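You operate a simulated robot arm through the tools that you are given. There is no shell and no other tool. Be economical: measure what you need, move in short steps, check, and stop when the job is done.

Carry out the task below with a simulated two-armed robot. There is one attempt and no reset: what you move stays moved.

## Task
Put the silver scoop on the steel top of the long rack away on the top of the mix bench. Then shut the cupboard door. Then take the lid off the steel tin and lay it down on the top of the packing table. Then lift the socket flap open. The order counts.

Only the result counts: the job must be done as asked and must still hold three seconds after the hand-in. Knocking over, shifting, dropping, spilling or breaking anything else fails it. Lids that push on must go on centred and level and be pressed home; caps that screw on are set level and turned clockwise until they are tight.

## Robot
Two 7-joint arms with fingered hands on one trunk, on a base that drives. Base frame: it is fixed to the floor where the robot stands at the start and does not move with it; the origin is under the middle of the robot, x ahead of it, y to its left, z up. Readings come in m, rad, newtons and seconds.
The left shoulder is at the start at [0.07, 0.145, 1.212], the right one opposite. With the tool pointing down near the work surface each hand reaches from about 0.34 to 0.76 m from the robot's upright axis, wherever it stands, measured 20 degrees to its own side. Places, roughly: cupboard door [-1, 8.7, 0.4]; silver scoop (20x6x5 cm) [0.7, -0.1, 1.2]; socket flap [2.3, 4.5, 1.1]; steel tin (6x6x6 cm) [-1.2, 0, 0.8]; top of the mix bench [5.1, 5.7, 0.8]. Payload 3.5 kg a hand.
Tool frame (each hand has its own): the origin (TCP) lies between the finger pads and is the grasp point; the fingertips stand 0.025 m ahead of it; z points along the fingers, y is the line along which they close. Largest opening 0.088 m; the body of the gripper starts 0.029 m behind the TCP. The gripper is a hand of 4 fingers: y runs from the thumb to the fingers, the wrist lies at [-0.013, -0.097, -0.162] in the tool frame, and closing takes about 1.5 s.
Orientation is told as [roll, pitch, yaw] about the base's x, y, z axes, in that order, counted from this pose: with the fingers straight down and the wrist toward the robot, the tool's x, y and z point along [0, 1, 0], [1, 0, 0] and [0, 0, -1] of the base frame.

## Interface
- The arms move only by the tool servo_tool. It takes "left_motion", "right_motion" or both (then of equal length, played together; a hand with none holds still); each is a list of rows, each a list of 7 numbers: the shift along the tool's x, y, z in m, then the turn, a rotation vector about the tool's x, y, z in rad, then the closure in counts, from 0 (fully open) to 255 (shut). In form: [[tx, ty, tz, wx, wy, wz, claw], ...]. A call has 1 to 12 rows; each row is the pose to reach, as a shift and turn from the pose commanded when the call began, along the tool's axes at that moment. Each row takes 0.2 s and may step no farther than 0.05 m and 0.15 rad from the row before; otherwise, or with a gripper value out of range, the whole call is refused. A pose out of reach is approached as far as the arm can. The call stops where the force on the tool passes 40 N (or 10 N more than at its start, if that is more) or the arm is blocked; 0.2 s more then pass. Each finger travels about 0.045 m/s and halts on what it meets, pressing with about 24 N; the grip force reading is that of the motor and also rises with nothing between the fingers. The clock runs only during rows and for 0.2 s after the last one: add rows that repeat a pose to give the fingers time. It gives the time, the measured TCP pose, the force on the tool (base axes), the opening and the grip force at its end, in the units of the frame above (readings bear some noise), with the torque about the TCP (base axes, N m) and any sound that the robot's microphone picked up.
- Cameras (640 x 400 px; columns grow to the right, rows downward): "scene" is now at [0.1431, -0.0099, 1.5521]; the picture's right is [-0.10, -0.99, 0.00], its down [-0.36, 0.04, -0.93] and it looks along [0.93, -0.09, -0.36] (base axes); focal length 263 px, centre (320, 200). "left" rides on the left gripper at [-0.064, -0.083, -0.098] in its tool frame; the picture's right is [-0.62, -0.37, 0.69], its down [0.71, -0.63, 0.30] and it looks along [0.32, 0.68, 0.65] (tool axes); focal length 265 px, centre (320, 200). "right" rides on the right gripper at [0.064, -0.083, -0.098] in its tool frame; the picture's right is [-0.62, 0.37, -0.69], its down [-0.71, -0.63, 0.30] and it looks along [-0.32, 0.68, 0.65] (tool axes); focal length 265 px, centre (320, 200). There is no depth. A picture from a camera that has moved, and an enlarged one, comes with that camera's place and axes in the base frame and with its lens.
- capture(camera): a new picture of that camera. The clock stands still meanwhile.
- raise_lower(by): slides the trunk up (or, below 0, down) by that many m; the arms and the scene camera ride with it, the base frame stays. It gives what a move gives, with no picture.
- base_move(legs): drives the robot by 1 to 6 legs, each [ahead, left, turn to the left] in m, m and rad, along the robot's own axes; the way and the turn of a leg run together, so that a leg with both is an arc; at most 1.5 m and 3.142 rad a leg. The arms and the cameras ride along, it lands a little off, and it stops where it bumps. It gives what a move gives.
- preshape(shape, hand): the hand has 4 fingers and takes this shape, open, in about a second: jaw (thumb against the fingers, like two jaws); tri (thumb and two fingers); tip (a fingertip pinch); poke (one finger out to press); point (the index stretched); flat (the hand flat); cup (the hand cupped); fist (a fist). The gripper value then closes the fingers along that shape, each until it touches; the sizes above hold for jaw. It gives what a move gives, with no picture.
- aim_head(pan, tilt): turns the head with the scene camera to pan (to the left, within 1.501 rad either way) and tilt (down, from -0.506 to 1.204), counted from straight ahead of the robot. It gives what a move gives.
- inspect(camera, box): a new picture of the part [left, top, right, bottom] of that camera's present view, enlarged. The clock stands still meanwhile.
- hand_in(): hands the job in; it is judged then, once.

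Work in short steps. Places have to be worked out from the pictures, the camera data and where the tool is seen: move nearer, look again, correct. Check each grasp and each placing, and mend what went wrong. You have 165 turns and 130 pictures in all, those below and enlarged ones among them. Open the grippers and draw the arms clear of the work before you hand the job in, unless the task says otherwise; then end with one line.

The tools are called by a JSON object that holds its "op" and its "data". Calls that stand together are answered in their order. servo_tool: Moves the arms, as the interface text tells. Its arguments: {"type":"object","properties":{"left_motion":{"type":"array"},"right_motion":{"type":"array"}},"required":[]} The other tools are called the same way: raise_lower (by) slides the trunk up or down; preshape (shape, hand) gives the hand a shape; base_move (legs) drives the base; aim_head (pan, tilt) turns the head that bears the scene camera; capture (camera) takes a picture; inspect (camera, box) takes an enlarged picture of a part of a camera's view; hand_in () hands the job in.

At the start:

```text
clock: 0.0
left_eef_pos: [0.5518, 0.1506, 1.4143]
left_tcp_rot: [0.0, 0.003, 0.0]
left_wrist_force: [-0.1, 0.2, -0.2]
left_wrist_torque: [0.02, -0.02, -0.01]
left_finger_gap: 0.0875
left_grasp_force: 0.0
left_shape: jaw
right_eef_pos: [0.4422, -0.3449, 1.4161]
right_tcp_rot: [0.0, 0.0, 0.002]
right_wrist_force: [0.1, -0.5, -0.9]
right_wrist_torque: [-0.02, 0.02, -0.01]
right_finger_gap: 0.0879
right_grasp_force: 0.1
right_shape: jaw
trunk travel left (down, up): [-0.775, 0.065]
robot x, y, heading: [-0.0007, 0.001, -0.0]
head pan, tilt: [-0.101, 0.37]
```

scene: 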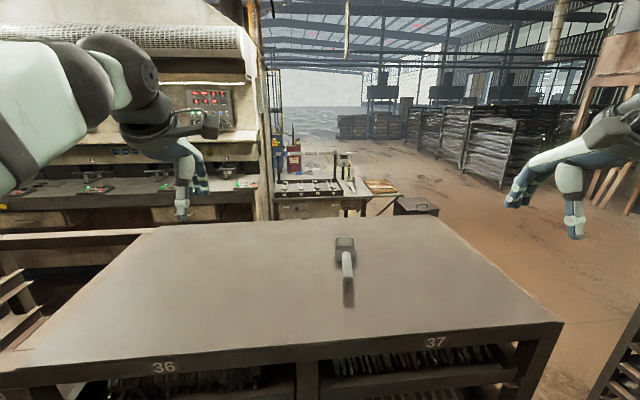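
right: 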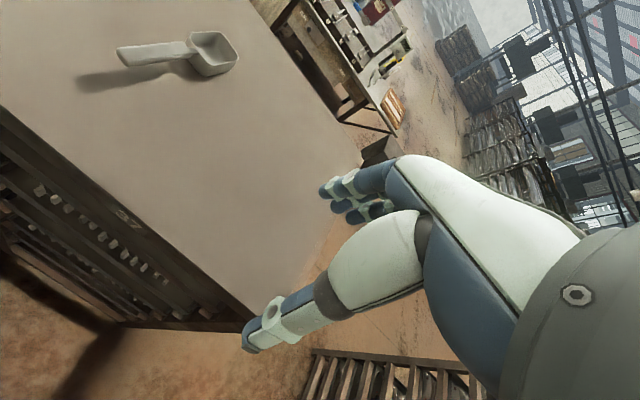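
left: 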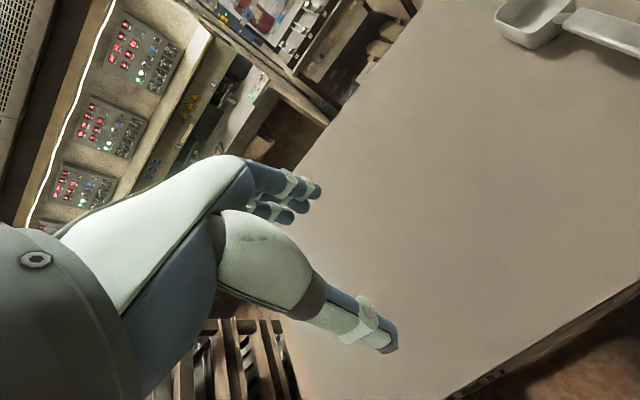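

The scoop seems to lie along x at about y -0.12, with its handle toward me. I'll enlarge it in both views to place it better.

{"op": "inspect", "data": {"camera": "scene", "box": [290, 210, 410, 330]}}

{"op": "inspect", "data": {"camera": "right", "box": [60, 0, 300, 150]}}

```text
3.33 times, centred on (350, 270) of scene
camera zoom: at [0.1431, -0.0099, 1.5521], right [-0.1, -0.99, 0.0], down [-0.36, 0.04, -0.93], along [0.93, -0.09, -0.36], focal length 877 px, centre (220, -33)
```

zoom: 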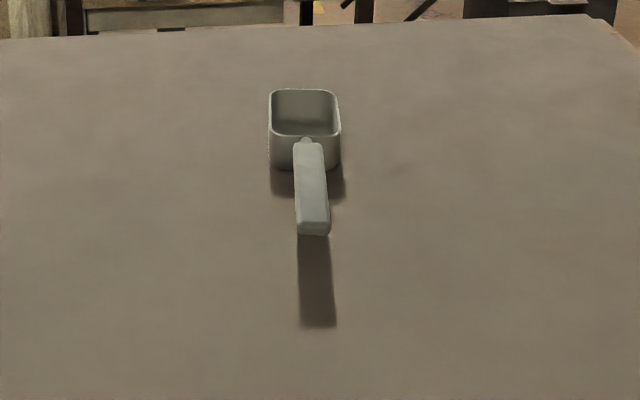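

```text
2.67 times, centred on (180, 75) of right
camera zoom: at [0.3595, -0.2807, 1.5147], right [0.37, -0.62, 0.69], down [-0.63, -0.71, -0.3], along [0.68, -0.32, -0.65], focal length 708 px, centre (693, 533)
```

zoom: 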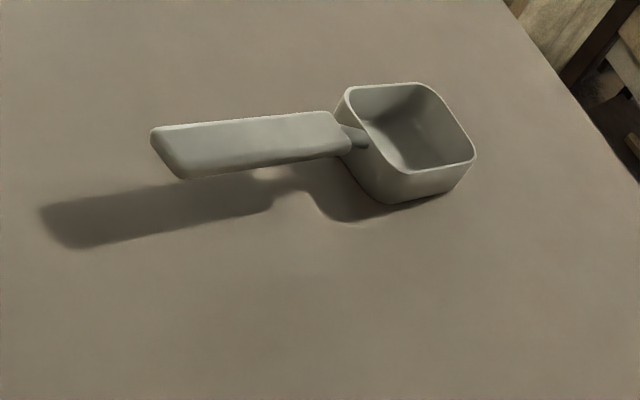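

Triangulation puts the handle from about [0.60,-0.112,1.197] to [0.69,-0.126], with the table top near 1.155. I'll bring the right hand above it, yawed about 1.42 rad.

{"op": "servo_tool", "data": {"right_motion": [[0.0225, 0.0213, 0.0116, 0, 0, -0.142, 0], [0.045, 0.0426, 0.0232, 0, 0, -0.284, 0], [0.0675, 0.0639, 0.0348, 0, 0, -0.426, 0], [0.09, 0.0852, 0.0464, 0, 0, -0.568, 0], [0.1125, 0.1065, 0.058, 0, 0, -0.71, 0], [0.135, 0.1278, 0.0696, 0, 0, -0.852, 0], [0.1575, 0.1491, 0.0812, 0, 0, -0.994, 0], [0.18, 0.1704, 0.0928, 0, 0, -1.136, 0], [0.2025, 0.1917, 0.1044, 0, 0, -1.278, 0], [0.225, 0.213, 0.116, 0, 0, -1.42, 0], [0.225, 0.213, 0.116, 0, 0, -1.42, 0]]}}

{"op": "inspect", "data": {"camera": "scene", "box": [230, 130, 470, 330]}}

{"op": "capture", "data": {"camera": "right"}}

```text
clock: 1.9
left_eef_pos: [0.5537, 0.1547, 1.4125]
left_tcp_rot: [-0.002, 0.004, -0.001]
left_wrist_force: [0.6, 0.4, -0.3]
left_wrist_torque: [-0.01, -0.04, 0.02]
left_finger_gap: 0.0876
left_grasp_force: 0.1
left_shape: jaw
right_eef_pos: [0.6234, -0.1482, 1.3161]
right_tcp_rot: [0.016, -0.007, 1.155]
right_wrist_force: [8.8, 22.3, -7.5]
right_wrist_torque: [-1.99, 0.06, -1.79]
right_finger_gap: 0.0877
right_grasp_force: 0.0
right_shape: jaw
right hand out of reach, approached as far as the arm can: row 9
trunk travel left (down, up): [-0.775, 0.065]
robot x, y, heading: [-0.0015, -0.0016, -0.001]
head pan, tilt: [-0.101, 0.37]
stopped in row 9 (right hand): the force on the tool passed its limit at 202 N (the readings are from after the stop); the commanded pose is now the measured one
```

```text
2.00 times, centred on (350, 230) of scene
camera zoom: at [0.1452, -0.0063, 1.5519], right [-0.1, -0.99, 0.0], down [-0.36, 0.03, -0.93], along [0.93, -0.09, -0.36], focal length 526 px, centre (260, 140)
```

zoom: 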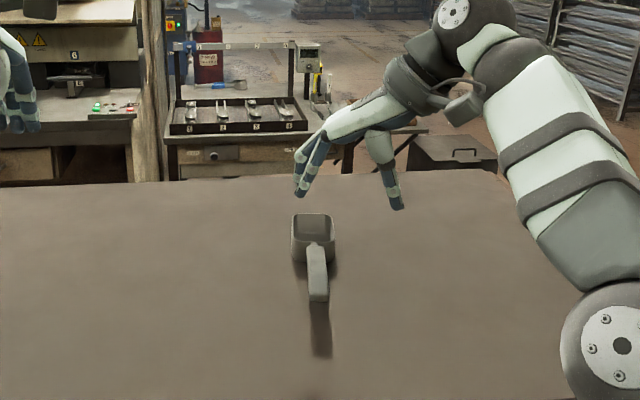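

```text
123 pictures are left
camera right: at [0.5336, -0.1986, 1.4148], right [0.72, 0.08, 0.69], down [0.4, -0.86, -0.32], along [0.56, 0.5, -0.65], focal length 265 px, centre (320, 200)
```

right: 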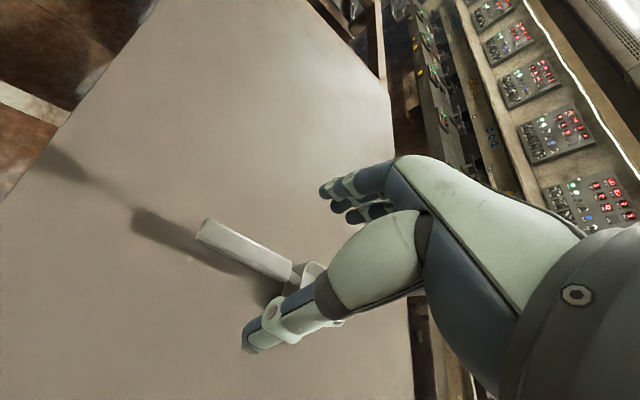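

The wrist yaw runs out near 1.2 rad. I'll relax the hand a little (up, yaw back) and then turn the base left about 0.45 rad, so that the needed yaw becomes easy.

{"op": "servo_tool", "data": {"right_motion": [[0, -0.02, -0.03, 0, 0, 0.13, 0], [0, -0.04, -0.05, 0, 0, 0.26, 0]]}}

{"op": "base_move", "data": {"legs": [[0, 0, 0.45]]}}

```text
clock: 2.5
left_eef_pos: [0.5518, 0.1518, 1.4147]
left_tcp_rot: [0.0, 0.0, 0.001]
left_wrist_force: [0.8, -0.5, -0.1]
left_wrist_torque: [0.0, 0.02, 0.01]
left_finger_gap: 0.0876
left_grasp_force: 0.0
left_shape: jaw
right_eef_pos: [0.6038, -0.1878, 1.3646]
right_tcp_rot: [0.017, -0.005, 0.9]
right_wrist_force: [0.1, 1.7, -0.8]
right_wrist_torque: [0.0, -0.01, 0.01]
right_finger_gap: 0.0876
right_grasp_force: 0.1
right_shape: jaw
trunk travel left (down, up): [-0.775, 0.065]
robot x, y, heading: [0.0, -0.0002, 0.002]
head pan, tilt: [-0.101, 0.37]
```

```text
clock: 4.3
left_eef_pos: [0.4293, 0.3768, 1.4144]
left_tcp_rot: [0.002, 0.002, 0.455]
left_wrist_force: [-0.3, 1.0, 0.3]
left_wrist_torque: [0.03, -0.02, -0.01]
left_finger_gap: 0.0877
left_grasp_force: 0.2
left_shape: jaw
right_eef_pos: [0.6277, 0.0965, 1.3644]
right_tcp_rot: [0.017, -0.006, 1.352]
right_wrist_force: [0.3, -0.4, -0.1]
right_wrist_torque: [0.0, 0.01, -0.02]
right_finger_gap: 0.0877
right_grasp_force: 0.1
right_shape: jaw
trunk travel left (down, up): [-0.775, 0.065]
robot x, y, heading: [0.0006, 0.002, 0.456]
head pan, tilt: [-0.101, 0.37]
```

Now the hand hovers left of the scoop. I'll shift it back over the handle at z 1.25.

{"op": "servo_tool", "data": {"right_motion": [[-0.0147, -0.041, 0.0, 0, 0, -0.03, 0], [-0.0294, -0.082, 0.02, 0, 0, -0.068, 0], [-0.044, -0.123, 0.04, 0, 0, -0.068, 0], [-0.0587, -0.164, 0.06, 0, 0, -0.068, 0], [-0.0734, -0.2054, 0.08, 0, 0, -0.068, 0], [-0.0734, -0.2054, 0.114, 0, 0, -0.068, 0], [-0.0734, -0.2054, 0.114, 0, 0, -0.068, 0]]}}

{"op": "aim_head", "data": {"pan": -0.6, "tilt": 0.6}}

{"op": "inspect", "data": {"camera": "scene", "box": [200, 80, 440, 230]}}

{"op": "capture", "data": {"camera": "right"}}

```text
clock: 5.9
left_eef_pos: [0.4293, 0.3784, 1.414]
left_tcp_rot: [0.0, 0.004, 0.454]
left_wrist_force: [-0.5, -0.1, -0.4]
left_wrist_torque: [-0.01, -0.03, -0.01]
left_finger_gap: 0.0877
left_grasp_force: 0.1
left_shape: jaw
right_eef_pos: [0.6541, -0.1168, 1.2488]
right_tcp_rot: [0.015, -0.005, 1.421]
right_wrist_force: [0.3, 0.3, 0.6]
right_wrist_torque: [0.0, -0.02, 0.01]
right_finger_gap: 0.0877
right_grasp_force: 0.1
right_shape: jaw
trunk travel left (down, up): [-0.775, 0.065]
robot x, y, heading: [-0.0002, -0.0051, 0.457]
head pan, tilt: [-0.101, 0.37]
```

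```text
clock: 6.8
left_eef_pos: [0.4303, 0.3773, 1.4131]
left_tcp_rot: [0.001, 0.0, 0.455]
left_wrist_force: [-0.2, 0.6, -0.6]
left_wrist_torque: [-0.01, 0.02, 0.0]
left_finger_gap: 0.0877
left_grasp_force: 0.0
left_shape: jaw
right_eef_pos: [0.6544, -0.1175, 1.2489]
right_tcp_rot: [0.017, -0.004, 1.421]
right_wrist_force: [0.0, -1.2, -0.6]
right_wrist_torque: [0.02, -0.01, 0.04]
right_finger_gap: 0.0877
right_grasp_force: 0.0
right_shape: jaw
trunk travel left (down, up): [-0.775, 0.065]
robot x, y, heading: [-0.0027, 0.0006, 0.451]
head pan, tilt: [-0.6, 0.6]
```

```text
2.67 times, centred on (320, 155) of scene
camera zoom: at [0.1332, 0.0086, 1.5311], right [-0.14, -0.99, 0.0], down [-0.56, 0.08, -0.83], along [0.82, -0.12, -0.56], focal length 702 px, centre (320, 320)
```

zoom: 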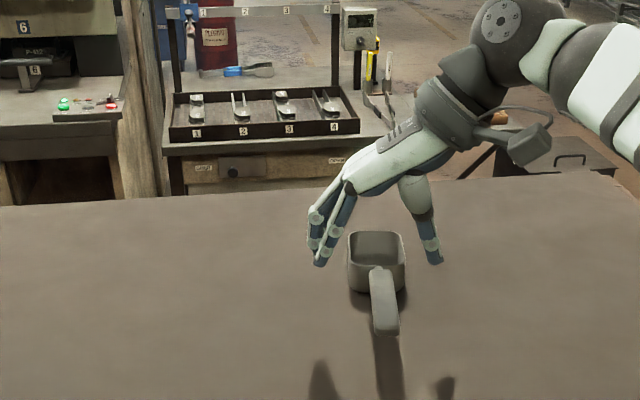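

```text
121 pictures are left
camera right: at [0.5808, -0.1909, 1.3487], right [0.68, 0.27, 0.68], down [0.61, -0.73, -0.32], along [0.41, 0.63, -0.66], focal length 265 px, centre (320, 200)
```

right: 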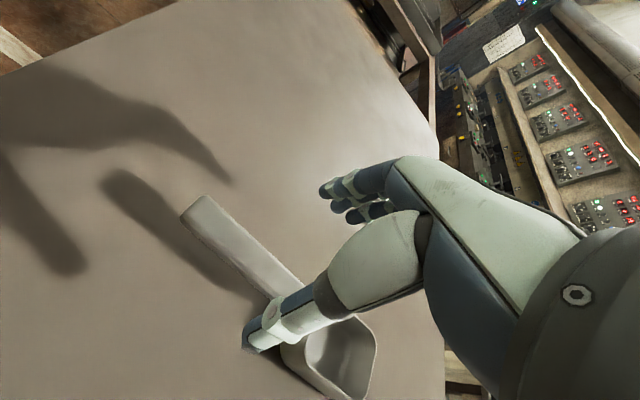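

The fingers straddle the handle at x≈0.654. I'll go down to z≈1.193 and then look.

{"op": "servo_tool", "data": {"right_motion": [[0, -0.005, 0.02, 0, 0, 0, 0], [0, -0.005, 0.04, 0, 0, 0, 0], [0, -0.005, 0.056, 0, 0, 0, 0], [0, -0.005, 0.056, 0, 0, 0, 0]]}}

{"op": "inspect", "data": {"camera": "scene", "box": [240, 120, 420, 240]}}

```text
clock: 7.8
left_eef_pos: [0.43, 0.3781, 1.4132]
left_tcp_rot: [-0.001, 0.003, 0.455]
left_wrist_force: [-0.2, -0.3, 0.0]
left_wrist_torque: [0.0, 0.03, 0.0]
left_finger_gap: 0.0875
left_grasp_force: 0.0
left_shape: jaw
right_eef_pos: [0.6521, -0.1239, 1.1904]
right_tcp_rot: [0.016, -0.005, 1.421]
right_wrist_force: [0.0, 0.0, 0.0]
right_wrist_torque: [-0.01, 0.03, 0.01]
right_finger_gap: 0.0875
right_grasp_force: 0.0
right_shape: jaw
trunk travel left (down, up): [-0.775, 0.065]
robot x, y, heading: [-0.0006, -0.0021, 0.453]
head pan, tilt: [-0.6, 0.6]
```

```text
3.33 times, centred on (330, 180) of scene
camera zoom: at [0.133, 0.0084, 1.5311], right [-0.15, -0.99, 0.0], down [-0.56, 0.08, -0.83], along [0.82, -0.12, -0.57], focal length 877 px, centre (287, 267)
```

zoom: 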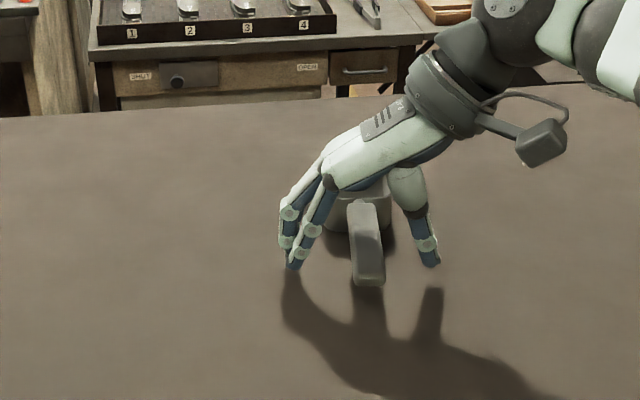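

The fingers straddle the handle well, so I close.

{"op": "servo_tool", "data": {"right_motion": [[0, 0, 0, 0, 0, 0, 100], [0, 0, 0, 0, 0, 0, 200], [0, 0, 0, 0, 0, 0, 255], [0, 0, 0, 0, 0, 0, 255], [0, 0, 0, 0, 0, 0, 255], [0, 0, 0, 0, 0, 0, 255], [0, 0, 0, 0, 0, 0, 255], [0, 0, 0, 0, 0, 0, 255]]}}

{"op": "inspect", "data": {"camera": "scene", "box": [240, 120, 420, 240]}}

```text
clock: 9.6
left_eef_pos: [0.4294, 0.3779, 1.4144]
left_tcp_rot: [-0.001, 0.002, 0.455]
left_wrist_force: [-0.2, 0.4, 0.4]
left_wrist_torque: [-0.02, -0.02, 0.0]
left_finger_gap: 0.0878
left_grasp_force: 0.0
left_shape: jaw
right_eef_pos: [0.6527, -0.124, 1.1916]
right_tcp_rot: [0.018, -0.005, 1.421]
right_wrist_force: [-0.2, 0.3, -1.1]
right_wrist_torque: [0.03, 0.01, 0.03]
right_finger_gap: 0.0096
right_grasp_force: 24.1
right_shape: jaw
trunk travel left (down, up): [-0.775, 0.065]
robot x, y, heading: [-0.001, 0.001, 0.452]
head pan, tilt: [-0.6, 0.6]
```

```text
3.33 times, centred on (330, 180) of scene
camera zoom: at [0.1332, 0.0086, 1.531], right [-0.15, -0.99, 0.0], down [-0.56, 0.08, -0.82], along [0.82, -0.12, -0.57], focal length 877 px, centre (287, 267)
```

zoom: 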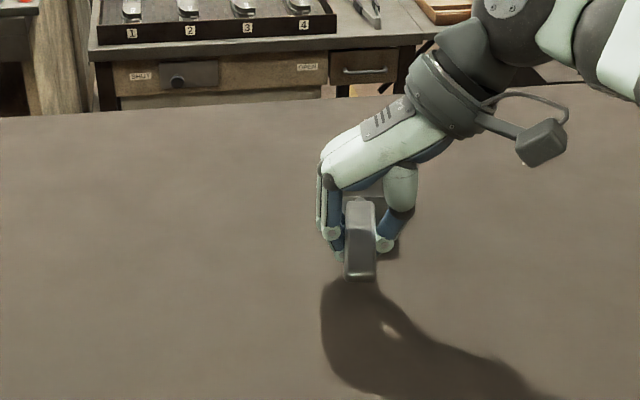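

It's gripped at a gap of about 0.0096. I lift a little to test it.

{"op": "servo_tool", "data": {"right_motion": [[0, 0, -0.02, 0, 0, 0, 255], [0, 0, -0.04, 0, 0, 0, 255], [0, 0, -0.06, 0, 0, 0, 255], [0, 0, -0.06, 0, 0, 0, 255]]}}

{"op": "capture", "data": {"camera": "right"}}

{"op": "inspect", "data": {"camera": "scene", "box": [240, 100, 420, 220]}}

```text
clock: 10.6
left_eef_pos: [0.4296, 0.3792, 1.4133]
left_tcp_rot: [0.0, 0.002, 0.454]
left_wrist_force: [0.4, -0.3, -1.2]
left_wrist_torque: [0.0, 0.01, 0.0]
left_finger_gap: 0.0878
left_grasp_force: 0.1
left_shape: jaw
right_eef_pos: [0.6525, -0.1235, 1.2518]
right_tcp_rot: [0.017, -0.006, 1.42]
right_wrist_force: [-0.4, 0.2, -1.2]
right_wrist_torque: [0.04, 0.03, -0.03]
right_finger_gap: 0.0099
right_grasp_force: 23.7
right_shape: jaw
trunk travel left (down, up): [-0.775, 0.065]
robot x, y, heading: [-0.0036, -0.0021, 0.455]
head pan, tilt: [-0.6, 0.6]
```

```text
118 pictures are left
camera right: at [0.5789, -0.1963, 1.3515], right [0.68, 0.27, 0.68], down [0.61, -0.73, -0.32], along [0.41, 0.63, -0.66], focal length 265 px, centre (320, 200)
```

right: 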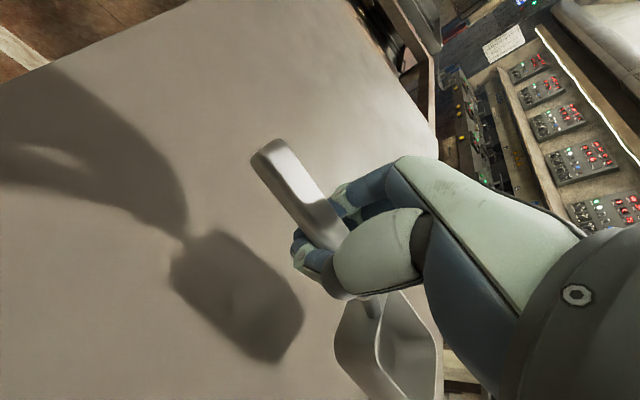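

```text
3.33 times, centred on (330, 160) of scene
camera zoom: at [0.1334, 0.0085, 1.531], right [-0.15, -0.99, 0.0], down [-0.56, 0.08, -0.82], along [0.82, -0.12, -0.57], focal length 877 px, centre (287, 333)
```

zoom: 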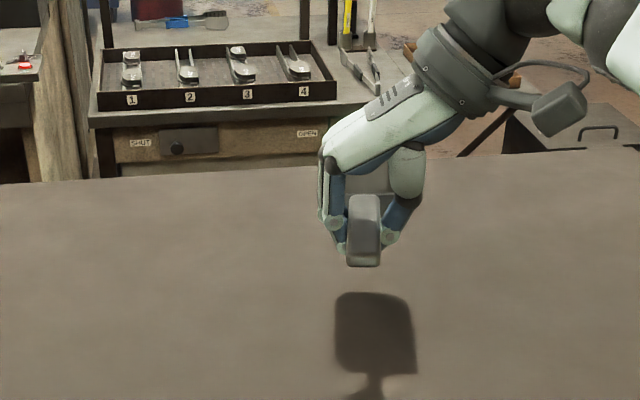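

The scoop is held level. I'll back the robot off the rack and survey the room with the head.

{"op": "servo_tool", "data": {"right_motion": [[0.0, 0, -0.04, 0, 0, 0, 255], [0.0, 0, -0.08, 0, 0, 0, 255], [0.0, 0, -0.12, 0, 0, 0, 255], [0.0, 0, -0.12, 0, 0, 0, 255]]}}

{"op": "aim_head", "data": {"pan": -1.45, "tilt": 0.35}}

{"op": "capture", "data": {"camera": "scene"}}

{"op": "aim_head", "data": {"pan": 0.5, "tilt": 0.25}}

{"op": "capture", "data": {"camera": "scene"}}

{"op": "aim_head", "data": {"pan": 1.5, "tilt": 0.35}}

{"op": "capture", "data": {"camera": "scene"}}

```text
clock: 11.2
left_eef_pos: [0.4292, 0.3798, 1.4136]
left_tcp_rot: [-0.001, 0.004, 0.453]
left_wrist_force: [-0.8, -1.0, 0.2]
left_wrist_torque: [0.0, 0.03, 0.01]
left_finger_gap: 0.0875
left_grasp_force: 0.1
left_shape: jaw
right_eef_pos: [0.6593, -0.1209, 1.3189]
right_tcp_rot: [0.007, -0.022, 1.4]
right_wrist_force: [3.7, 23.6, -9.8]
right_wrist_torque: [-1.78, -0.26, -1.62]
right_finger_gap: 0.0099
right_grasp_force: 23.9
right_shape: jaw
trunk travel left (down, up): [-0.775, 0.065]
robot x, y, heading: [0.0015, -0.0007, 0.454]
head pan, tilt: [-0.6, 0.6]
stopped in row 2 (right hand): the force on the tool passed its limit at 169 N (the readings are from after the stop); the commanded pose is now the measured one
```

```text
clock: 12.3
left_eef_pos: [0.4305, 0.3779, 1.4136]
left_tcp_rot: [-0.002, 0.002, 0.454]
left_wrist_force: [0.3, -0.4, -0.9]
left_wrist_torque: [-0.01, 0.04, 0.0]
left_finger_gap: 0.0876
left_grasp_force: 0.0
left_shape: jaw
right_eef_pos: [0.6585, -0.1216, 1.3185]
right_tcp_rot: [0.007, -0.024, 1.401]
right_wrist_force: [5.5, 43.1, -12.6]
right_wrist_torque: [-3.65, -0.42, -3.21]
right_finger_gap: 0.0099
right_grasp_force: 23.9
right_shape: jaw
trunk travel left (down, up): [-0.775, 0.065]
robot x, y, heading: [0.0037, -0.0, 0.451]
head pan, tilt: [-1.45, 0.351]
```

```text
116 pictures are left
camera scene: at [0.0965, -0.0564, 1.5538], right [-0.84, -0.54, 0.0], down [-0.19, 0.29, -0.94], along [0.51, -0.79, -0.34], focal length 263 px, centre (320, 200)
```

scene: 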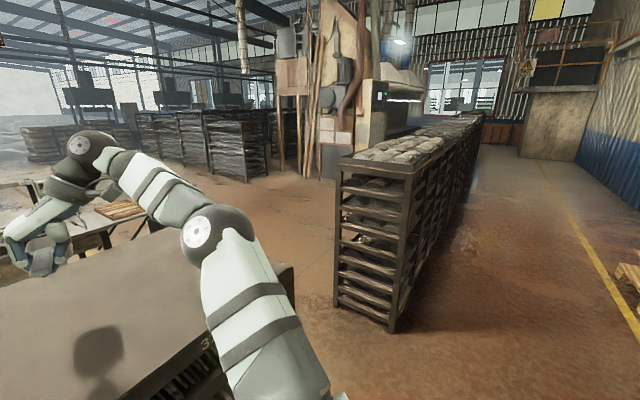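

```text
clock: 14.2
left_eef_pos: [0.4302, 0.3789, 1.4135]
left_tcp_rot: [0.001, 0.001, 0.454]
left_wrist_force: [0.3, -0.1, -0.2]
left_wrist_torque: [0.02, -0.02, -0.01]
left_finger_gap: 0.0875
left_grasp_force: 0.1
left_shape: jaw
right_eef_pos: [0.6573, -0.1209, 1.3182]
right_tcp_rot: [0.006, -0.024, 1.403]
right_wrist_force: [6.1, 43.2, -12.7]
right_wrist_torque: [-3.57, -0.46, -3.24]
right_finger_gap: 0.0099
right_grasp_force: 24.0
right_shape: jaw
trunk travel left (down, up): [-0.775, 0.065]
robot x, y, heading: [-0.0002, 0.0022, 0.45]
head pan, tilt: [0.499, 0.25]
```

```text
115 pictures are left
camera scene: at [0.1, 0.0976, 1.5632], right [0.81, -0.58, 0.0], down [-0.14, -0.2, -0.97], along [0.56, 0.79, -0.25], focal length 263 px, centre (320, 200)
```

scene: 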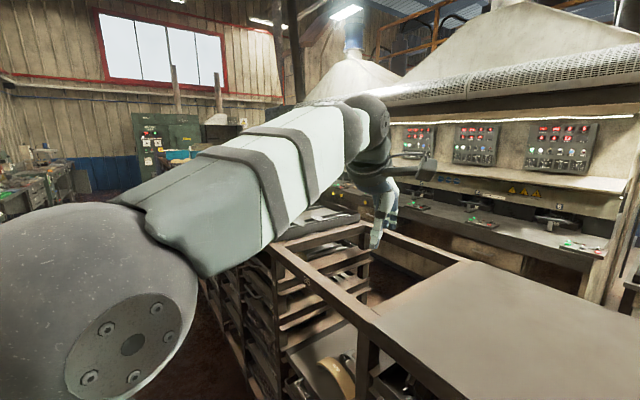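

```text
clock: 15.5
left_eef_pos: [0.4291, 0.3788, 1.4138]
left_tcp_rot: [0.0, 0.002, 0.454]
left_wrist_force: [-0.2, 0.2, 0.1]
left_wrist_torque: [-0.01, 0.01, 0.0]
left_finger_gap: 0.0876
left_grasp_force: 0.0
left_shape: jaw
right_eef_pos: [0.6574, -0.1216, 1.3179]
right_tcp_rot: [0.007, -0.021, 1.401]
right_wrist_force: [5.5, 42.5, -13.3]
right_wrist_torque: [-3.6, -0.48, -3.2]
right_finger_gap: 0.0098
right_grasp_force: 23.8
right_shape: jaw
trunk travel left (down, up): [-0.775, 0.065]
robot x, y, heading: [-0.0025, -0.0028, 0.452]
head pan, tilt: [1.499, 0.351]
```

```text
114 pictures are left
camera scene: at [0.0112, 0.1079, 1.5538], right [0.93, 0.37, 0.0], down [0.13, -0.32, -0.94], along [-0.35, 0.87, -0.34], focal length 263 px, centre (320, 200)
```

scene: 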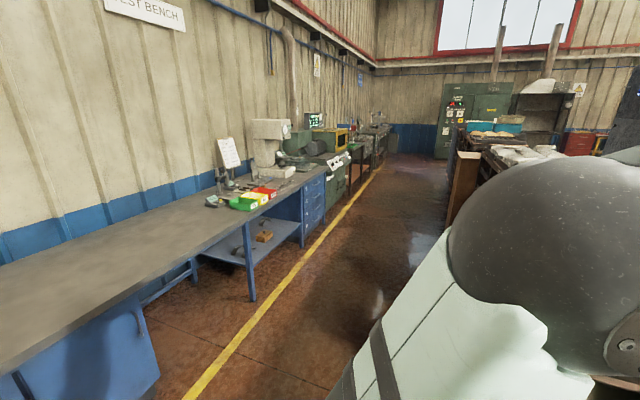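

The high-yaw pose strains the right arm when it is raised, so I'll lower it a bit and unyaw it to relax. Then I back away from the rack.

{"op": "servo_tool", "data": {"right_motion": [[0.0, 0, 0.02, 0, 0, 0.1, 255], [0.0, 0, 0.04, 0, 0, 0.2, 255], [0.0, -0.02, 0.04, 0, 0, 0.3, 255], [0.0, -0.04, 0.03, 0, 0, 0.4, 255], [0.02, -0.06, 0.01, 0, 0, 0.5, 255], [0.02, -0.06, 0.0, 0, 0, 0.5, 255]]}}

{"op": "base_move", "data": {"legs": [[-0.35, 0.0, 0]]}}

```text
clock: 16.9
left_eef_pos: [0.4309, 0.3789, 1.4124]
left_tcp_rot: [0.002, 0.001, 0.453]
left_wrist_force: [-0.2, 0.3, -0.4]
left_wrist_torque: [-0.01, 0.0, 0.0]
left_finger_gap: 0.0875
left_grasp_force: 0.2
left_shape: jaw
right_eef_pos: [0.6298, -0.1777, 1.3165]
right_tcp_rot: [0.015, -0.016, 0.901]
right_wrist_force: [-0.4, -0.3, -0.6]
right_wrist_torque: [0.01, 0.03, -0.01]
right_finger_gap: 0.01
right_grasp_force: 23.7
right_shape: jaw
trunk travel left (down, up): [-0.775, 0.065]
robot x, y, heading: [-0.0011, -0.0024, 0.458]
head pan, tilt: [1.499, 0.351]
```

```text
clock: 19.2
left_eef_pos: [0.114, 0.2255, 1.4127]
left_tcp_rot: [0.001, 0.003, 0.456]
left_wrist_force: [-0.4, -0.4, 0.2]
left_wrist_torque: [0.01, -0.02, -0.01]
left_finger_gap: 0.0875
left_grasp_force: 0.0
left_shape: jaw
right_eef_pos: [0.3127, -0.3318, 1.3159]
right_tcp_rot: [0.017, -0.015, 0.906]
right_wrist_force: [-0.2, -0.3, 0.1]
right_wrist_torque: [0.03, 0.03, 0.01]
right_finger_gap: 0.0097
right_grasp_force: 24.2
right_shape: jaw
trunk travel left (down, up): [-0.775, 0.065]
robot x, y, heading: [-0.316, -0.1549, 0.457]
head pan, tilt: [1.499, 0.351]
```

Now I face +y down the aisle and look ahead and to both sides.

{"op": "base_move", "data": {"legs": [[0, 0, 1.11]]}}

{"op": "aim_head", "data": {"pan": 0.0, "tilt": 0.3}}

{"op": "capture", "data": {"camera": "scene"}}

{"op": "aim_head", "data": {"pan": 1.2, "tilt": 0.5}}

{"op": "capture", "data": {"camera": "scene"}}

```text
clock: 22.4
left_eef_pos: [-0.4636, 0.3978, 1.4131]
left_tcp_rot: [0.0, 0.0, 1.562]
left_wrist_force: [-0.3, -0.5, -0.8]
left_wrist_torque: [-0.02, -0.01, 0.03]
left_finger_gap: 0.0878
left_grasp_force: 0.1
left_shape: jaw
right_eef_pos: [0.1228, 0.3267, 1.3178]
right_tcp_rot: [0.018, -0.015, 2.012]
right_wrist_force: [-0.1, -0.2, -0.2]
right_wrist_torque: [-0.05, 0.04, -0.01]
right_finger_gap: 0.0098
right_grasp_force: 23.6
right_shape: jaw
trunk travel left (down, up): [-0.775, 0.065]
robot x, y, heading: [-0.3209, -0.154, 1.556]
head pan, tilt: [1.499, 0.351]
```

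```text
clock: 24.0
left_eef_pos: [-0.4637, 0.3974, 1.4136]
left_tcp_rot: [0.001, 0.002, 1.561]
left_wrist_force: [0.0, -0.1, -0.1]
left_wrist_torque: [-0.02, 0.01, 0.02]
left_finger_gap: 0.0877
left_grasp_force: 0.0
left_shape: jaw
right_eef_pos: [0.122, 0.3271, 1.3174]
right_tcp_rot: [0.016, -0.015, 2.011]
right_wrist_force: [0.0, -0.5, -1.5]
right_wrist_torque: [0.0, 0.03, -0.02]
right_finger_gap: 0.0097
right_grasp_force: 24.3
right_shape: jaw
trunk travel left (down, up): [-0.775, 0.065]
robot x, y, heading: [-0.3174, -0.152, 1.561]
head pan, tilt: [0.0, 0.3]
```

```text
113 pictures are left
camera scene: at [-0.3158, -0.0123, 1.5585], right [1.0, -0.01, 0.0], down [0.0, -0.3, -0.96], along [0.01, 0.96, -0.3], focal length 263 px, centre (320, 200)
```

scene: 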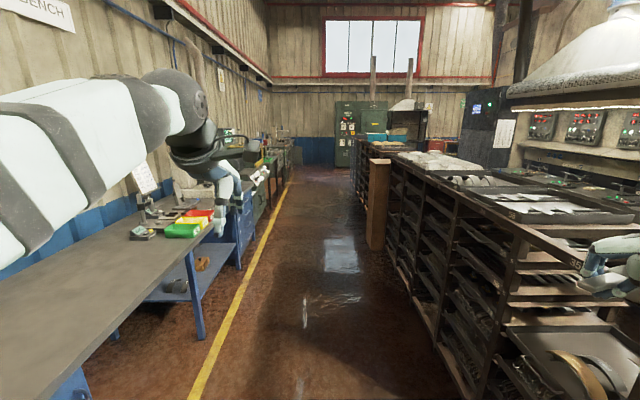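

```text
clock: 25.4
left_eef_pos: [-0.4634, 0.398, 1.4127]
left_tcp_rot: [0.0, 0.001, 1.561]
left_wrist_force: [0.3, -0.8, -0.7]
left_wrist_torque: [0.04, 0.0, -0.02]
left_finger_gap: 0.0875
left_grasp_force: 0.2
left_shape: jaw
right_eef_pos: [0.1228, 0.3273, 1.317]
right_tcp_rot: [0.016, -0.015, 2.01]
right_wrist_force: [0.5, 0.0, -1.5]
right_wrist_torque: [-0.03, 0.03, 0.01]
right_finger_gap: 0.0097
right_grasp_force: 23.8
right_shape: jaw
trunk travel left (down, up): [-0.775, 0.065]
robot x, y, heading: [-0.3147, -0.1511, 1.559]
head pan, tilt: [1.201, 0.499]
```

```text
112 pictures are left
camera scene: at [-0.401, -0.0719, 1.5402], right [0.37, 0.93, 0.0], down [0.44, -0.18, -0.88], along [-0.82, 0.33, -0.48], focal length 263 px, centre (320, 200)
```

scene: 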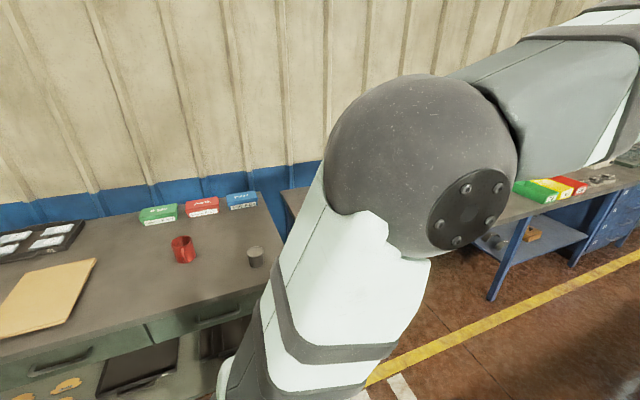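

The packing table (tin, red cup) is behind on the left, and the aisle ahead is clear. I drive along it to about y 2.7 and then look right.

{"op": "base_move", "data": {"legs": [[1.4, 0.1, 0], [1.4, 0, 0]]}}

{"op": "aim_head", "data": {"pan": -0.8, "tilt": 0.35}}

{"op": "capture", "data": {"camera": "scene"}}

{"op": "aim_head", "data": {"pan": 0.1, "tilt": 0.35}}

{"op": "capture", "data": {"camera": "scene"}}

```text
clock: 38.7
left_eef_pos: [-0.5416, 3.14, 1.413]
left_tcp_rot: [0.001, 0.001, 1.567]
left_wrist_force: [-0.1, 0.1, 0.2]
left_wrist_torque: [0.02, 0.01, -0.02]
left_finger_gap: 0.0879
left_grasp_force: 0.0
left_shape: jaw
right_eef_pos: [0.0459, 3.0712, 1.3183]
right_tcp_rot: [0.014, -0.018, 2.016]
right_wrist_force: [0.1, -0.8, -0.5]
right_wrist_torque: [0.03, 0.05, 0.0]
right_finger_gap: 0.0096
right_grasp_force: 24.1
right_shape: jaw
trunk travel left (down, up): [-0.775, 0.065]
robot x, y, heading: [-0.3918, 2.5879, 1.568]
head pan, tilt: [1.201, 0.499]
```

```text
clock: 40.6
left_eef_pos: [-0.5425, 3.1413, 1.4134]
left_tcp_rot: [0.0, 0.002, 1.568]
left_wrist_force: [0.2, 1.0, 0.0]
left_wrist_torque: [-0.03, -0.03, 0.0]
left_finger_gap: 0.0875
left_grasp_force: 0.0
left_shape: jaw
right_eef_pos: [0.0455, 3.0726, 1.3172]
right_tcp_rot: [0.015, -0.015, 2.016]
right_wrist_force: [-0.2, 0.2, -0.4]
right_wrist_torque: [-0.02, 0.06, 0.01]
right_finger_gap: 0.0097
right_grasp_force: 24.1
right_shape: jaw
trunk travel left (down, up): [-0.775, 0.065]
robot x, y, heading: [-0.3958, 2.5896, 1.568]
head pan, tilt: [-0.799, 0.351]
```

```text
111 pictures are left
camera scene: at [-0.3246, 2.7025, 1.5538], right [0.7, -0.72, 0.0], down [-0.25, -0.24, -0.94], along [0.68, 0.65, -0.34], focal length 263 px, centre (320, 200)
```

scene: 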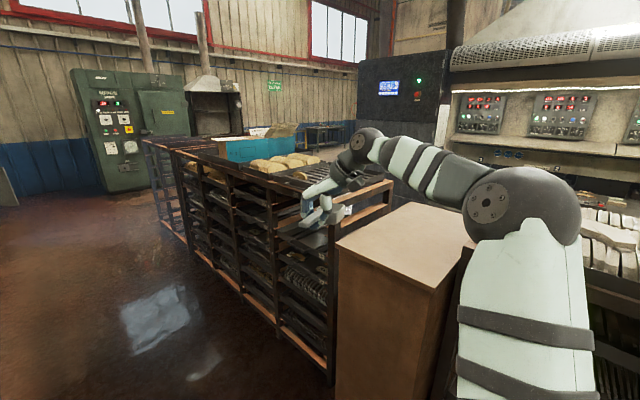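

```text
clock: 41.8
left_eef_pos: [-0.5413, 3.1404, 1.4121]
left_tcp_rot: [0.0, 0.004, 1.566]
left_wrist_force: [-0.2, 0.1, -0.5]
left_wrist_torque: [0.01, 0.01, -0.04]
left_finger_gap: 0.0878
left_grasp_force: 0.1
left_shape: jaw
right_eef_pos: [0.0453, 3.0721, 1.3172]
right_tcp_rot: [0.016, -0.016, 2.016]
right_wrist_force: [-0.2, 0.2, -0.5]
right_wrist_torque: [-0.01, 0.04, -0.03]
right_finger_gap: 0.0097
right_grasp_force: 23.3
right_shape: jaw
trunk travel left (down, up): [-0.775, 0.065]
robot x, y, heading: [-0.3922, 2.59, 1.569]
head pan, tilt: [0.099, 0.351]
```

```text
110 pictures are left
camera scene: at [-0.4004, 2.7304, 1.5538], right [1.0, 0.1, 0.0], down [0.03, -0.34, -0.94], along [-0.09, 0.93, -0.34], focal length 263 px, centre (320, 200)
```

scene: 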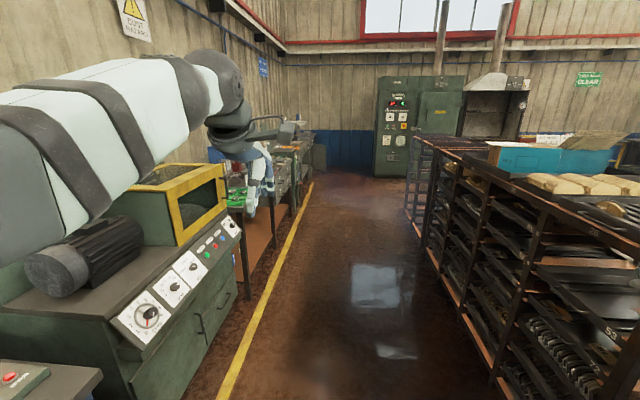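

The racks end around y 6.2. I drive on to y≈7 and look right.

{"op": "base_move", "data": {"legs": [[1.5, 0, 0], [1.5, 0, 0], [1.35, 0, 0]]}}

{"op": "aim_head", "data": {"pan": -1.3, "tilt": 0.3}}

{"op": "capture", "data": {"camera": "scene"}}

{"op": "aim_head", "data": {"pan": 0.5, "tilt": 0.45}}

{"op": "capture", "data": {"camera": "scene"}}

```text
clock: 62.7
left_eef_pos: [-0.7125, 7.4962, 1.4141]
left_tcp_rot: [-0.002, 0.001, 1.614]
left_wrist_force: [-0.2, -1.6, 0.6]
left_wrist_torque: [-0.04, -0.04, 0.01]
left_finger_gap: 0.0877
left_grasp_force: 0.0
left_shape: jaw
right_eef_pos: [-0.1237, 7.456, 1.3177]
right_tcp_rot: [0.015, -0.018, 2.063]
right_wrist_force: [-0.2, 0.7, -0.3]
right_wrist_torque: [0.0, 0.02, 0.01]
right_finger_gap: 0.0097
right_grasp_force: 24.3
right_shape: jaw
trunk travel left (down, up): [-0.775, 0.065]
robot x, y, heading: [-0.5376, 6.9492, 1.616]
head pan, tilt: [0.099, 0.351]
```

```text
clock: 64.2
left_eef_pos: [-0.7125, 7.4967, 1.4136]
left_tcp_rot: [0.0, 0.001, 1.614]
left_wrist_force: [0.3, 0.3, -0.2]
left_wrist_torque: [-0.02, -0.01, 0.03]
left_finger_gap: 0.0875
left_grasp_force: 0.0
left_shape: jaw
right_eef_pos: [-0.1241, 7.4567, 1.3159]
right_tcp_rot: [0.017, -0.017, 2.062]
right_wrist_force: [-0.7, -0.5, -1.0]
right_wrist_torque: [-0.03, 0.03, -0.03]
right_finger_gap: 0.0097
right_grasp_force: 24.3
right_shape: jaw
trunk travel left (down, up): [-0.775, 0.065]
robot x, y, heading: [-0.5383, 6.948, 1.615]
head pan, tilt: [-1.3, 0.3]
```

```text
109 pictures are left
camera scene: at [-0.4504, 7.0299, 1.5585], right [0.31, -0.95, 0.0], down [-0.28, -0.09, -0.96], along [0.91, 0.3, -0.3], focal length 263 px, centre (320, 200)
```

scene: 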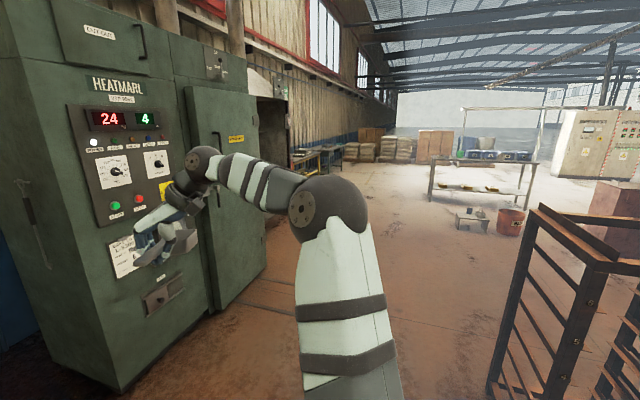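

```text
clock: 66.0
left_eef_pos: [-0.7128, 7.4959, 1.4131]
left_tcp_rot: [0.0, 0.003, 1.614]
left_wrist_force: [0.3, -0.4, -0.1]
left_wrist_torque: [-0.04, 0.02, 0.01]
left_finger_gap: 0.0875
left_grasp_force: 0.1
left_shape: jaw
right_eef_pos: [-0.1242, 7.4561, 1.3172]
right_tcp_rot: [0.016, -0.015, 2.064]
right_wrist_force: [0.0, -0.5, -0.2]
right_wrist_torque: [0.0, 0.04, -0.02]
right_finger_gap: 0.0097
right_grasp_force: 24.4
right_shape: jaw
trunk travel left (down, up): [-0.775, 0.065]
robot x, y, heading: [-0.5422, 6.9476, 1.614]
head pan, tilt: [0.499, 0.45]
```

```text
108 pictures are left
camera scene: at [-0.5866, 7.0796, 1.5446], right [0.86, 0.52, 0.0], down [0.22, -0.37, -0.9], along [-0.46, 0.77, -0.44], focal length 263 px, centre (320, 200)
```

scene: 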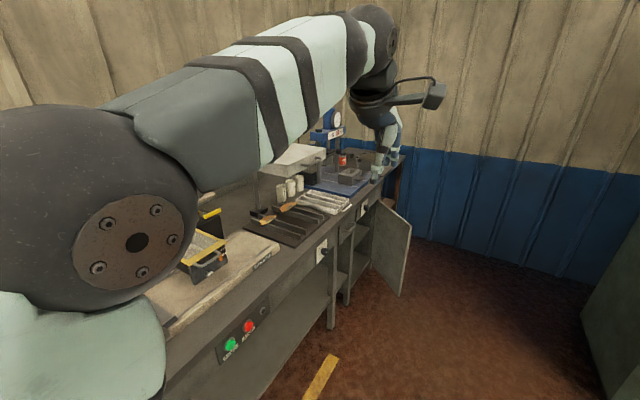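

I see the open cupboard door ahead for later, and the mix bench off to the right near [5,5.7], with a stool and bucket in front of it. I turn right and drive through the gap toward it.

{"op": "base_move", "data": {"legs": [[0, 0, -1.614], [1.5, 0.35, 0], [1.5, 0.1, 0], [1.0, 0, 0]]}}

{"op": "aim_head", "data": {"pan": -0.6, "tilt": 0.4}}

{"op": "capture", "data": {"camera": "scene"}}

```text
refused: leg 2 is longer than a leg can be; nothing moved
```

```text
clock: 67.4
left_eef_pos: [-0.7127, 7.4963, 1.413]
left_tcp_rot: [0.001, 0.002, 1.614]
left_wrist_force: [1.0, -0.8, -0.7]
left_wrist_torque: [0.01, 0.0, 0.02]
left_finger_gap: 0.0877
left_grasp_force: 0.1
left_shape: jaw
right_eef_pos: [-0.1227, 7.4556, 1.3183]
right_tcp_rot: [0.014, -0.016, 2.063]
right_wrist_force: [0.2, -0.7, -0.7]
right_wrist_torque: [-0.03, 0.07, -0.01]
right_finger_gap: 0.0098
right_grasp_force: 24.2
right_shape: jaw
trunk travel left (down, up): [-0.775, 0.065]
robot x, y, heading: [-0.5349, 6.95, 1.617]
head pan, tilt: [-0.6, 0.4]
```

```text
107 pictures are left
camera scene: at [-0.4903, 7.0796, 1.5492], right [0.85, -0.53, 0.0], down [-0.21, -0.33, -0.92], along [0.49, 0.78, -0.39], focal length 263 px, centre (320, 200)
```

scene: 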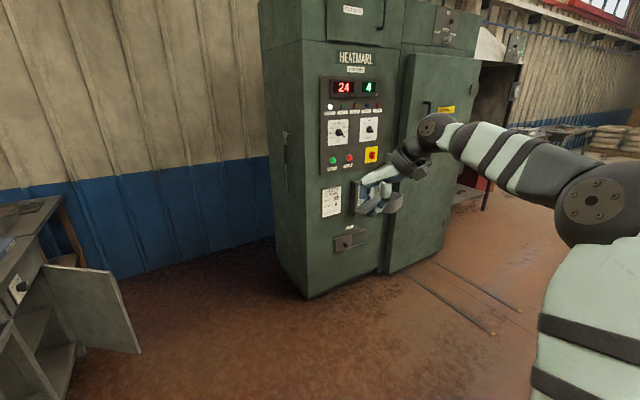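

The leg was too long, so I split it.

{"op": "base_move", "data": {"legs": [[0, 0, -1.614], [1.4, 0.35, 0], [1.4, 0.1, 0], [1.2, 0, 0]]}}

{"op": "capture", "data": {"camera": "scene"}}

```text
clock: 90.7
left_eef_pos: [3.9846, 7.6884, 1.4145]
left_tcp_rot: [0.001, 0.001, 0.041]
left_wrist_force: [-0.6, -0.3, -0.5]
left_wrist_torque: [0.0, -0.02, 0.0]
left_finger_gap: 0.0877
left_grasp_force: 0.0
left_shape: jaw
right_eef_pos: [3.9437, 7.0995, 1.3176]
right_tcp_rot: [0.015, -0.017, 0.492]
right_wrist_force: [0.1, 1.0, 0.4]
right_wrist_torque: [0.05, 0.02, 0.01]
right_finger_gap: 0.0079
right_grasp_force: 24.2
right_shape: jaw
trunk travel left (down, up): [-0.775, 0.065]
robot x, y, heading: [3.4413, 7.5125, 0.044]
head pan, tilt: [-0.6, 0.4]
```

```text
106 pictures are left
camera scene: at [3.5681, 7.467, 1.5493], right [-0.53, -0.85, 0.0], down [-0.33, 0.21, -0.92], along [0.78, -0.49, -0.39], focal length 263 px, centre (320, 200)
```

scene: 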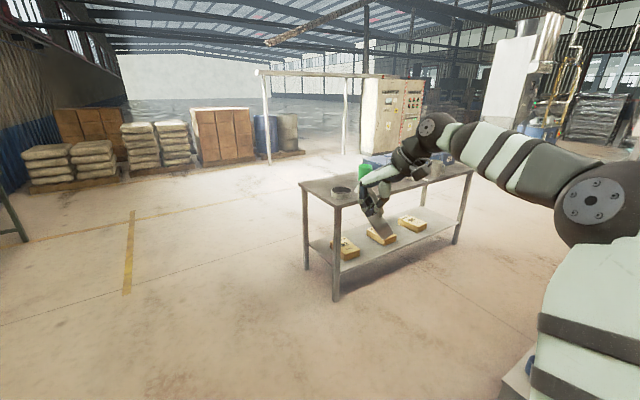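

The gap changed slightly, so I check the grip.

{"op": "capture", "data": {"camera": "right"}}

{"op": "inspect", "data": {"camera": "scene", "box": [270, 120, 500, 310]}}

```text
105 pictures are left
camera right: at [3.8396, 7.115, 1.4161], right [0.61, -0.39, 0.69], down [-0.22, -0.92, -0.33], along [0.76, 0.05, -0.65], focal length 265 px, centre (320, 200)
```

right: 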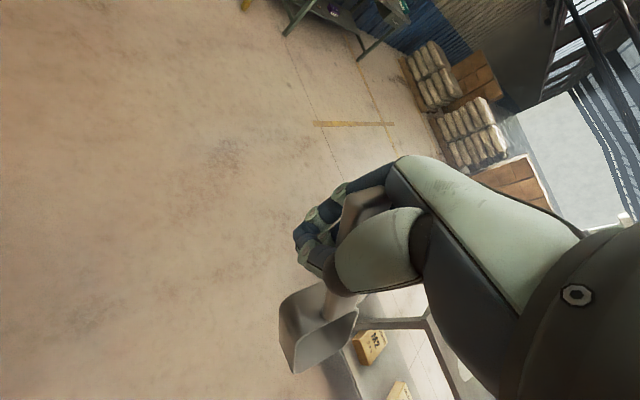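

```text
2.11 times, centred on (385, 215) of scene
camera zoom: at [3.5681, 7.467, 1.5493], right [-0.53, -0.85, 0.0], down [-0.33, 0.21, -0.92], along [0.78, -0.49, -0.39], focal length 554 px, centre (183, 168)
```

zoom: 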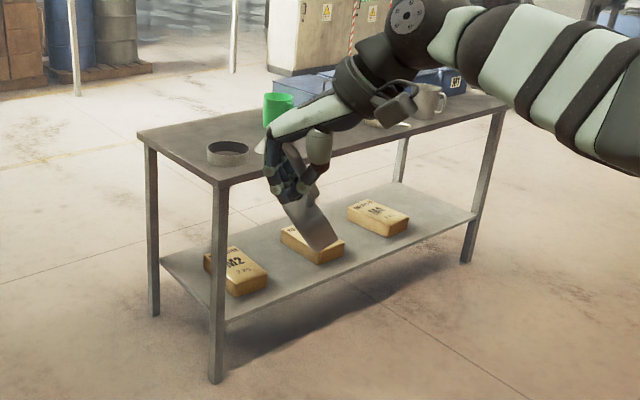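

The scoop swung bowl-down in the grip but is still held. The bench spans x 4.9–5.45 and y 4.8–6.5. I'll stand in front of it (x≈4.3) after checking the floor for the stool and bucket.

{"op": "base_move", "data": {"legs": [[0.85, -0.2, -0.044]]}}

{"op": "aim_head", "data": {"pan": -1.4, "tilt": 0.6}}

{"op": "capture", "data": {"camera": "scene"}}

{"op": "aim_head", "data": {"pan": -0.75, "tilt": 0.6}}

{"op": "capture", "data": {"camera": "scene"}}

```text
clock: 95.4
left_eef_pos: [4.8638, 7.4804, 1.4132]
left_tcp_rot: [0.001, 0.001, -0.001]
left_wrist_force: [0.1, -0.6, 0.5]
left_wrist_torque: [-0.04, -0.01, 0.03]
left_finger_gap: 0.0877
left_grasp_force: 0.1
left_shape: jaw
right_eef_pos: [4.7985, 6.8911, 1.3177]
right_tcp_rot: [0.016, -0.019, 0.448]
right_wrist_force: [0.3, -0.2, -0.9]
right_wrist_torque: [0.03, 0.01, -0.03]
right_finger_gap: 0.0078
right_grasp_force: 23.7
right_shape: jaw
trunk travel left (down, up): [-0.775, 0.065]
robot x, y, heading: [4.3106, 7.3314, 0.002]
head pan, tilt: [-0.6, 0.4]
```

```text
clock: 96.5
left_eef_pos: [4.8656, 7.479, 1.4132]
left_tcp_rot: [0.0, 0.002, -0.002]
left_wrist_force: [0.2, -0.4, -1.3]
left_wrist_torque: [-0.01, 0.01, 0.01]
left_finger_gap: 0.0877
left_grasp_force: 0.0
left_shape: jaw
right_eef_pos: [4.7977, 6.8908, 1.3183]
right_tcp_rot: [0.016, -0.017, 0.447]
right_wrist_force: [0.7, -0.4, -1.0]
right_wrist_torque: [0.0, 0.05, 0.0]
right_finger_gap: 0.0077
right_grasp_force: 23.9
right_shape: jaw
trunk travel left (down, up): [-0.775, 0.065]
robot x, y, heading: [4.3129, 7.329, -0.0]
head pan, tilt: [-1.4, 0.6]
```

```text
103 pictures are left
camera scene: at [4.3786, 7.2407, 1.5311], right [-0.99, -0.17, 0.0], down [-0.1, 0.56, -0.83], along [0.14, -0.81, -0.56], focal length 263 px, centre (320, 200)
```

scene: 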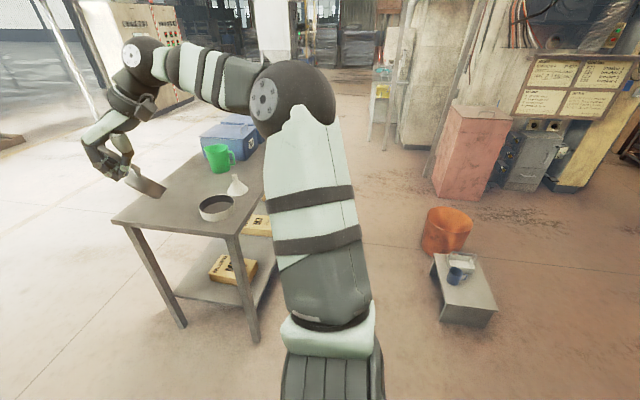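

```text
clock: 97.5
left_eef_pos: [4.8656, 7.4803, 1.413]
left_tcp_rot: [0.0, 0.001, -0.001]
left_wrist_force: [0.4, -0.4, 0.8]
left_wrist_torque: [0.02, 0.01, 0.04]
left_finger_gap: 0.0877
left_grasp_force: 0.1
left_shape: jaw
right_eef_pos: [4.7996, 6.8926, 1.3174]
right_tcp_rot: [0.014, -0.015, 0.447]
right_wrist_force: [0.1, 0.2, -0.7]
right_wrist_torque: [0.01, 0.0, 0.01]
right_finger_gap: 0.0077
right_grasp_force: 23.6
right_shape: jaw
trunk travel left (down, up): [-0.775, 0.065]
robot x, y, heading: [4.3136, 7.3272, 0.001]
head pan, tilt: [-0.75, 0.6]
```

```text
102 pictures are left
camera scene: at [4.4282, 7.2673, 1.531], right [-0.68, -0.73, 0.0], down [-0.41, 0.39, -0.82], along [0.6, -0.56, -0.57], focal length 263 px, centre (320, 200)
```

scene: 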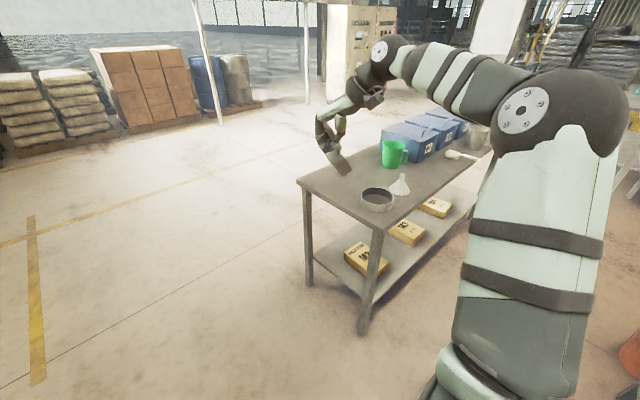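

The bench end near [5.3,6.35] is free of things (dish at [5.0,6.35], mug at [5.17,5.97]). I'll go to the end of the bench and face it (heading -y).

{"op": "base_move", "data": {"legs": [[1.35, 0.1, 0], [0, 0, -1.571]]}}

{"op": "aim_head", "data": {"pan": -0.3, "tilt": 0.75}}

{"op": "capture", "data": {"camera": "scene"}}

```text
clock: 108.0
left_eef_pos: [5.8157, 6.8784, 1.4134]
left_tcp_rot: [-0.001, 0.003, -1.553]
left_wrist_force: [0.3, 0.9, 0.1]
left_wrist_torque: [-0.03, -0.02, -0.01]
left_finger_gap: 0.0874
left_grasp_force: 0.1
left_shape: jaw
right_eef_pos: [5.229, 6.9331, 1.3183]
right_tcp_rot: [0.015, -0.017, -1.104]
right_wrist_force: [1.1, 0.3, -0.8]
right_wrist_torque: [0.03, -0.06, -0.03]
right_finger_gap: 0.0079
right_grasp_force: 24.3
right_shape: jaw
trunk travel left (down, up): [-0.775, 0.065]
robot x, y, heading: [5.6528, 7.4266, -1.551]
head pan, tilt: [-0.75, 0.6]
```

```text
clock: 108.9
left_eef_pos: [5.8164, 6.879, 1.4131]
left_tcp_rot: [0.001, 0.001, -1.552]
left_wrist_force: [-0.1, 0.0, -0.2]
left_wrist_torque: [0.01, -0.03, 0.02]
left_finger_gap: 0.0877
left_grasp_force: 0.2
left_shape: jaw
right_eef_pos: [5.2283, 6.9333, 1.3174]
right_tcp_rot: [0.015, -0.017, -1.102]
right_wrist_force: [-0.6, -0.9, -1.2]
right_wrist_torque: [0.02, -0.04, 0.01]
right_finger_gap: 0.0081
right_grasp_force: 23.9
right_shape: jaw
trunk travel left (down, up): [-0.775, 0.065]
robot x, y, heading: [5.6536, 7.4292, -1.554]
head pan, tilt: [-0.3, 0.75]
```

```text
101 pictures are left
camera scene: at [5.6327, 7.2973, 1.5182], right [-0.96, 0.28, 0.0], down [0.19, 0.66, -0.73], along [-0.2, -0.7, -0.68], focal length 263 px, centre (320, 200)
```

scene: 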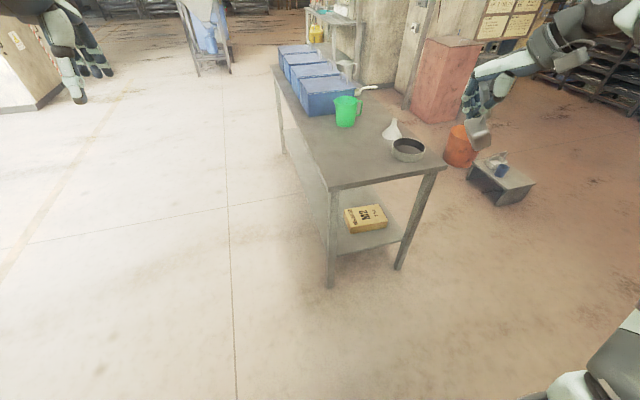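

The free patch is x 5.0–5.3, y 6.1–6.48. I move to about (5.54, 6.93) and keep the hand high.

{"op": "base_move", "data": {"legs": [[0.5, -0.11, -0.018]]}}

```text
clock: 112.0
left_eef_pos: [5.7087, 6.3713, 1.4143]
left_tcp_rot: [0.001, 0.0, -1.564]
left_wrist_force: [-0.1, 0.3, 0.2]
left_wrist_torque: [0.03, 0.03, 0.02]
left_finger_gap: 0.0876
left_grasp_force: 0.0
left_shape: jaw
right_eef_pos: [5.1207, 6.4342, 1.3183]
right_tcp_rot: [0.014, -0.018, -1.116]
right_wrist_force: [-0.3, -0.7, 0.3]
right_wrist_torque: [0.0, -0.02, 0.01]
right_finger_gap: 0.0081
right_grasp_force: 24.2
right_shape: jaw
trunk travel left (down, up): [-0.775, 0.065]
robot x, y, heading: [5.552, 6.9225, -1.56]
head pan, tilt: [-0.3, 0.75]
```

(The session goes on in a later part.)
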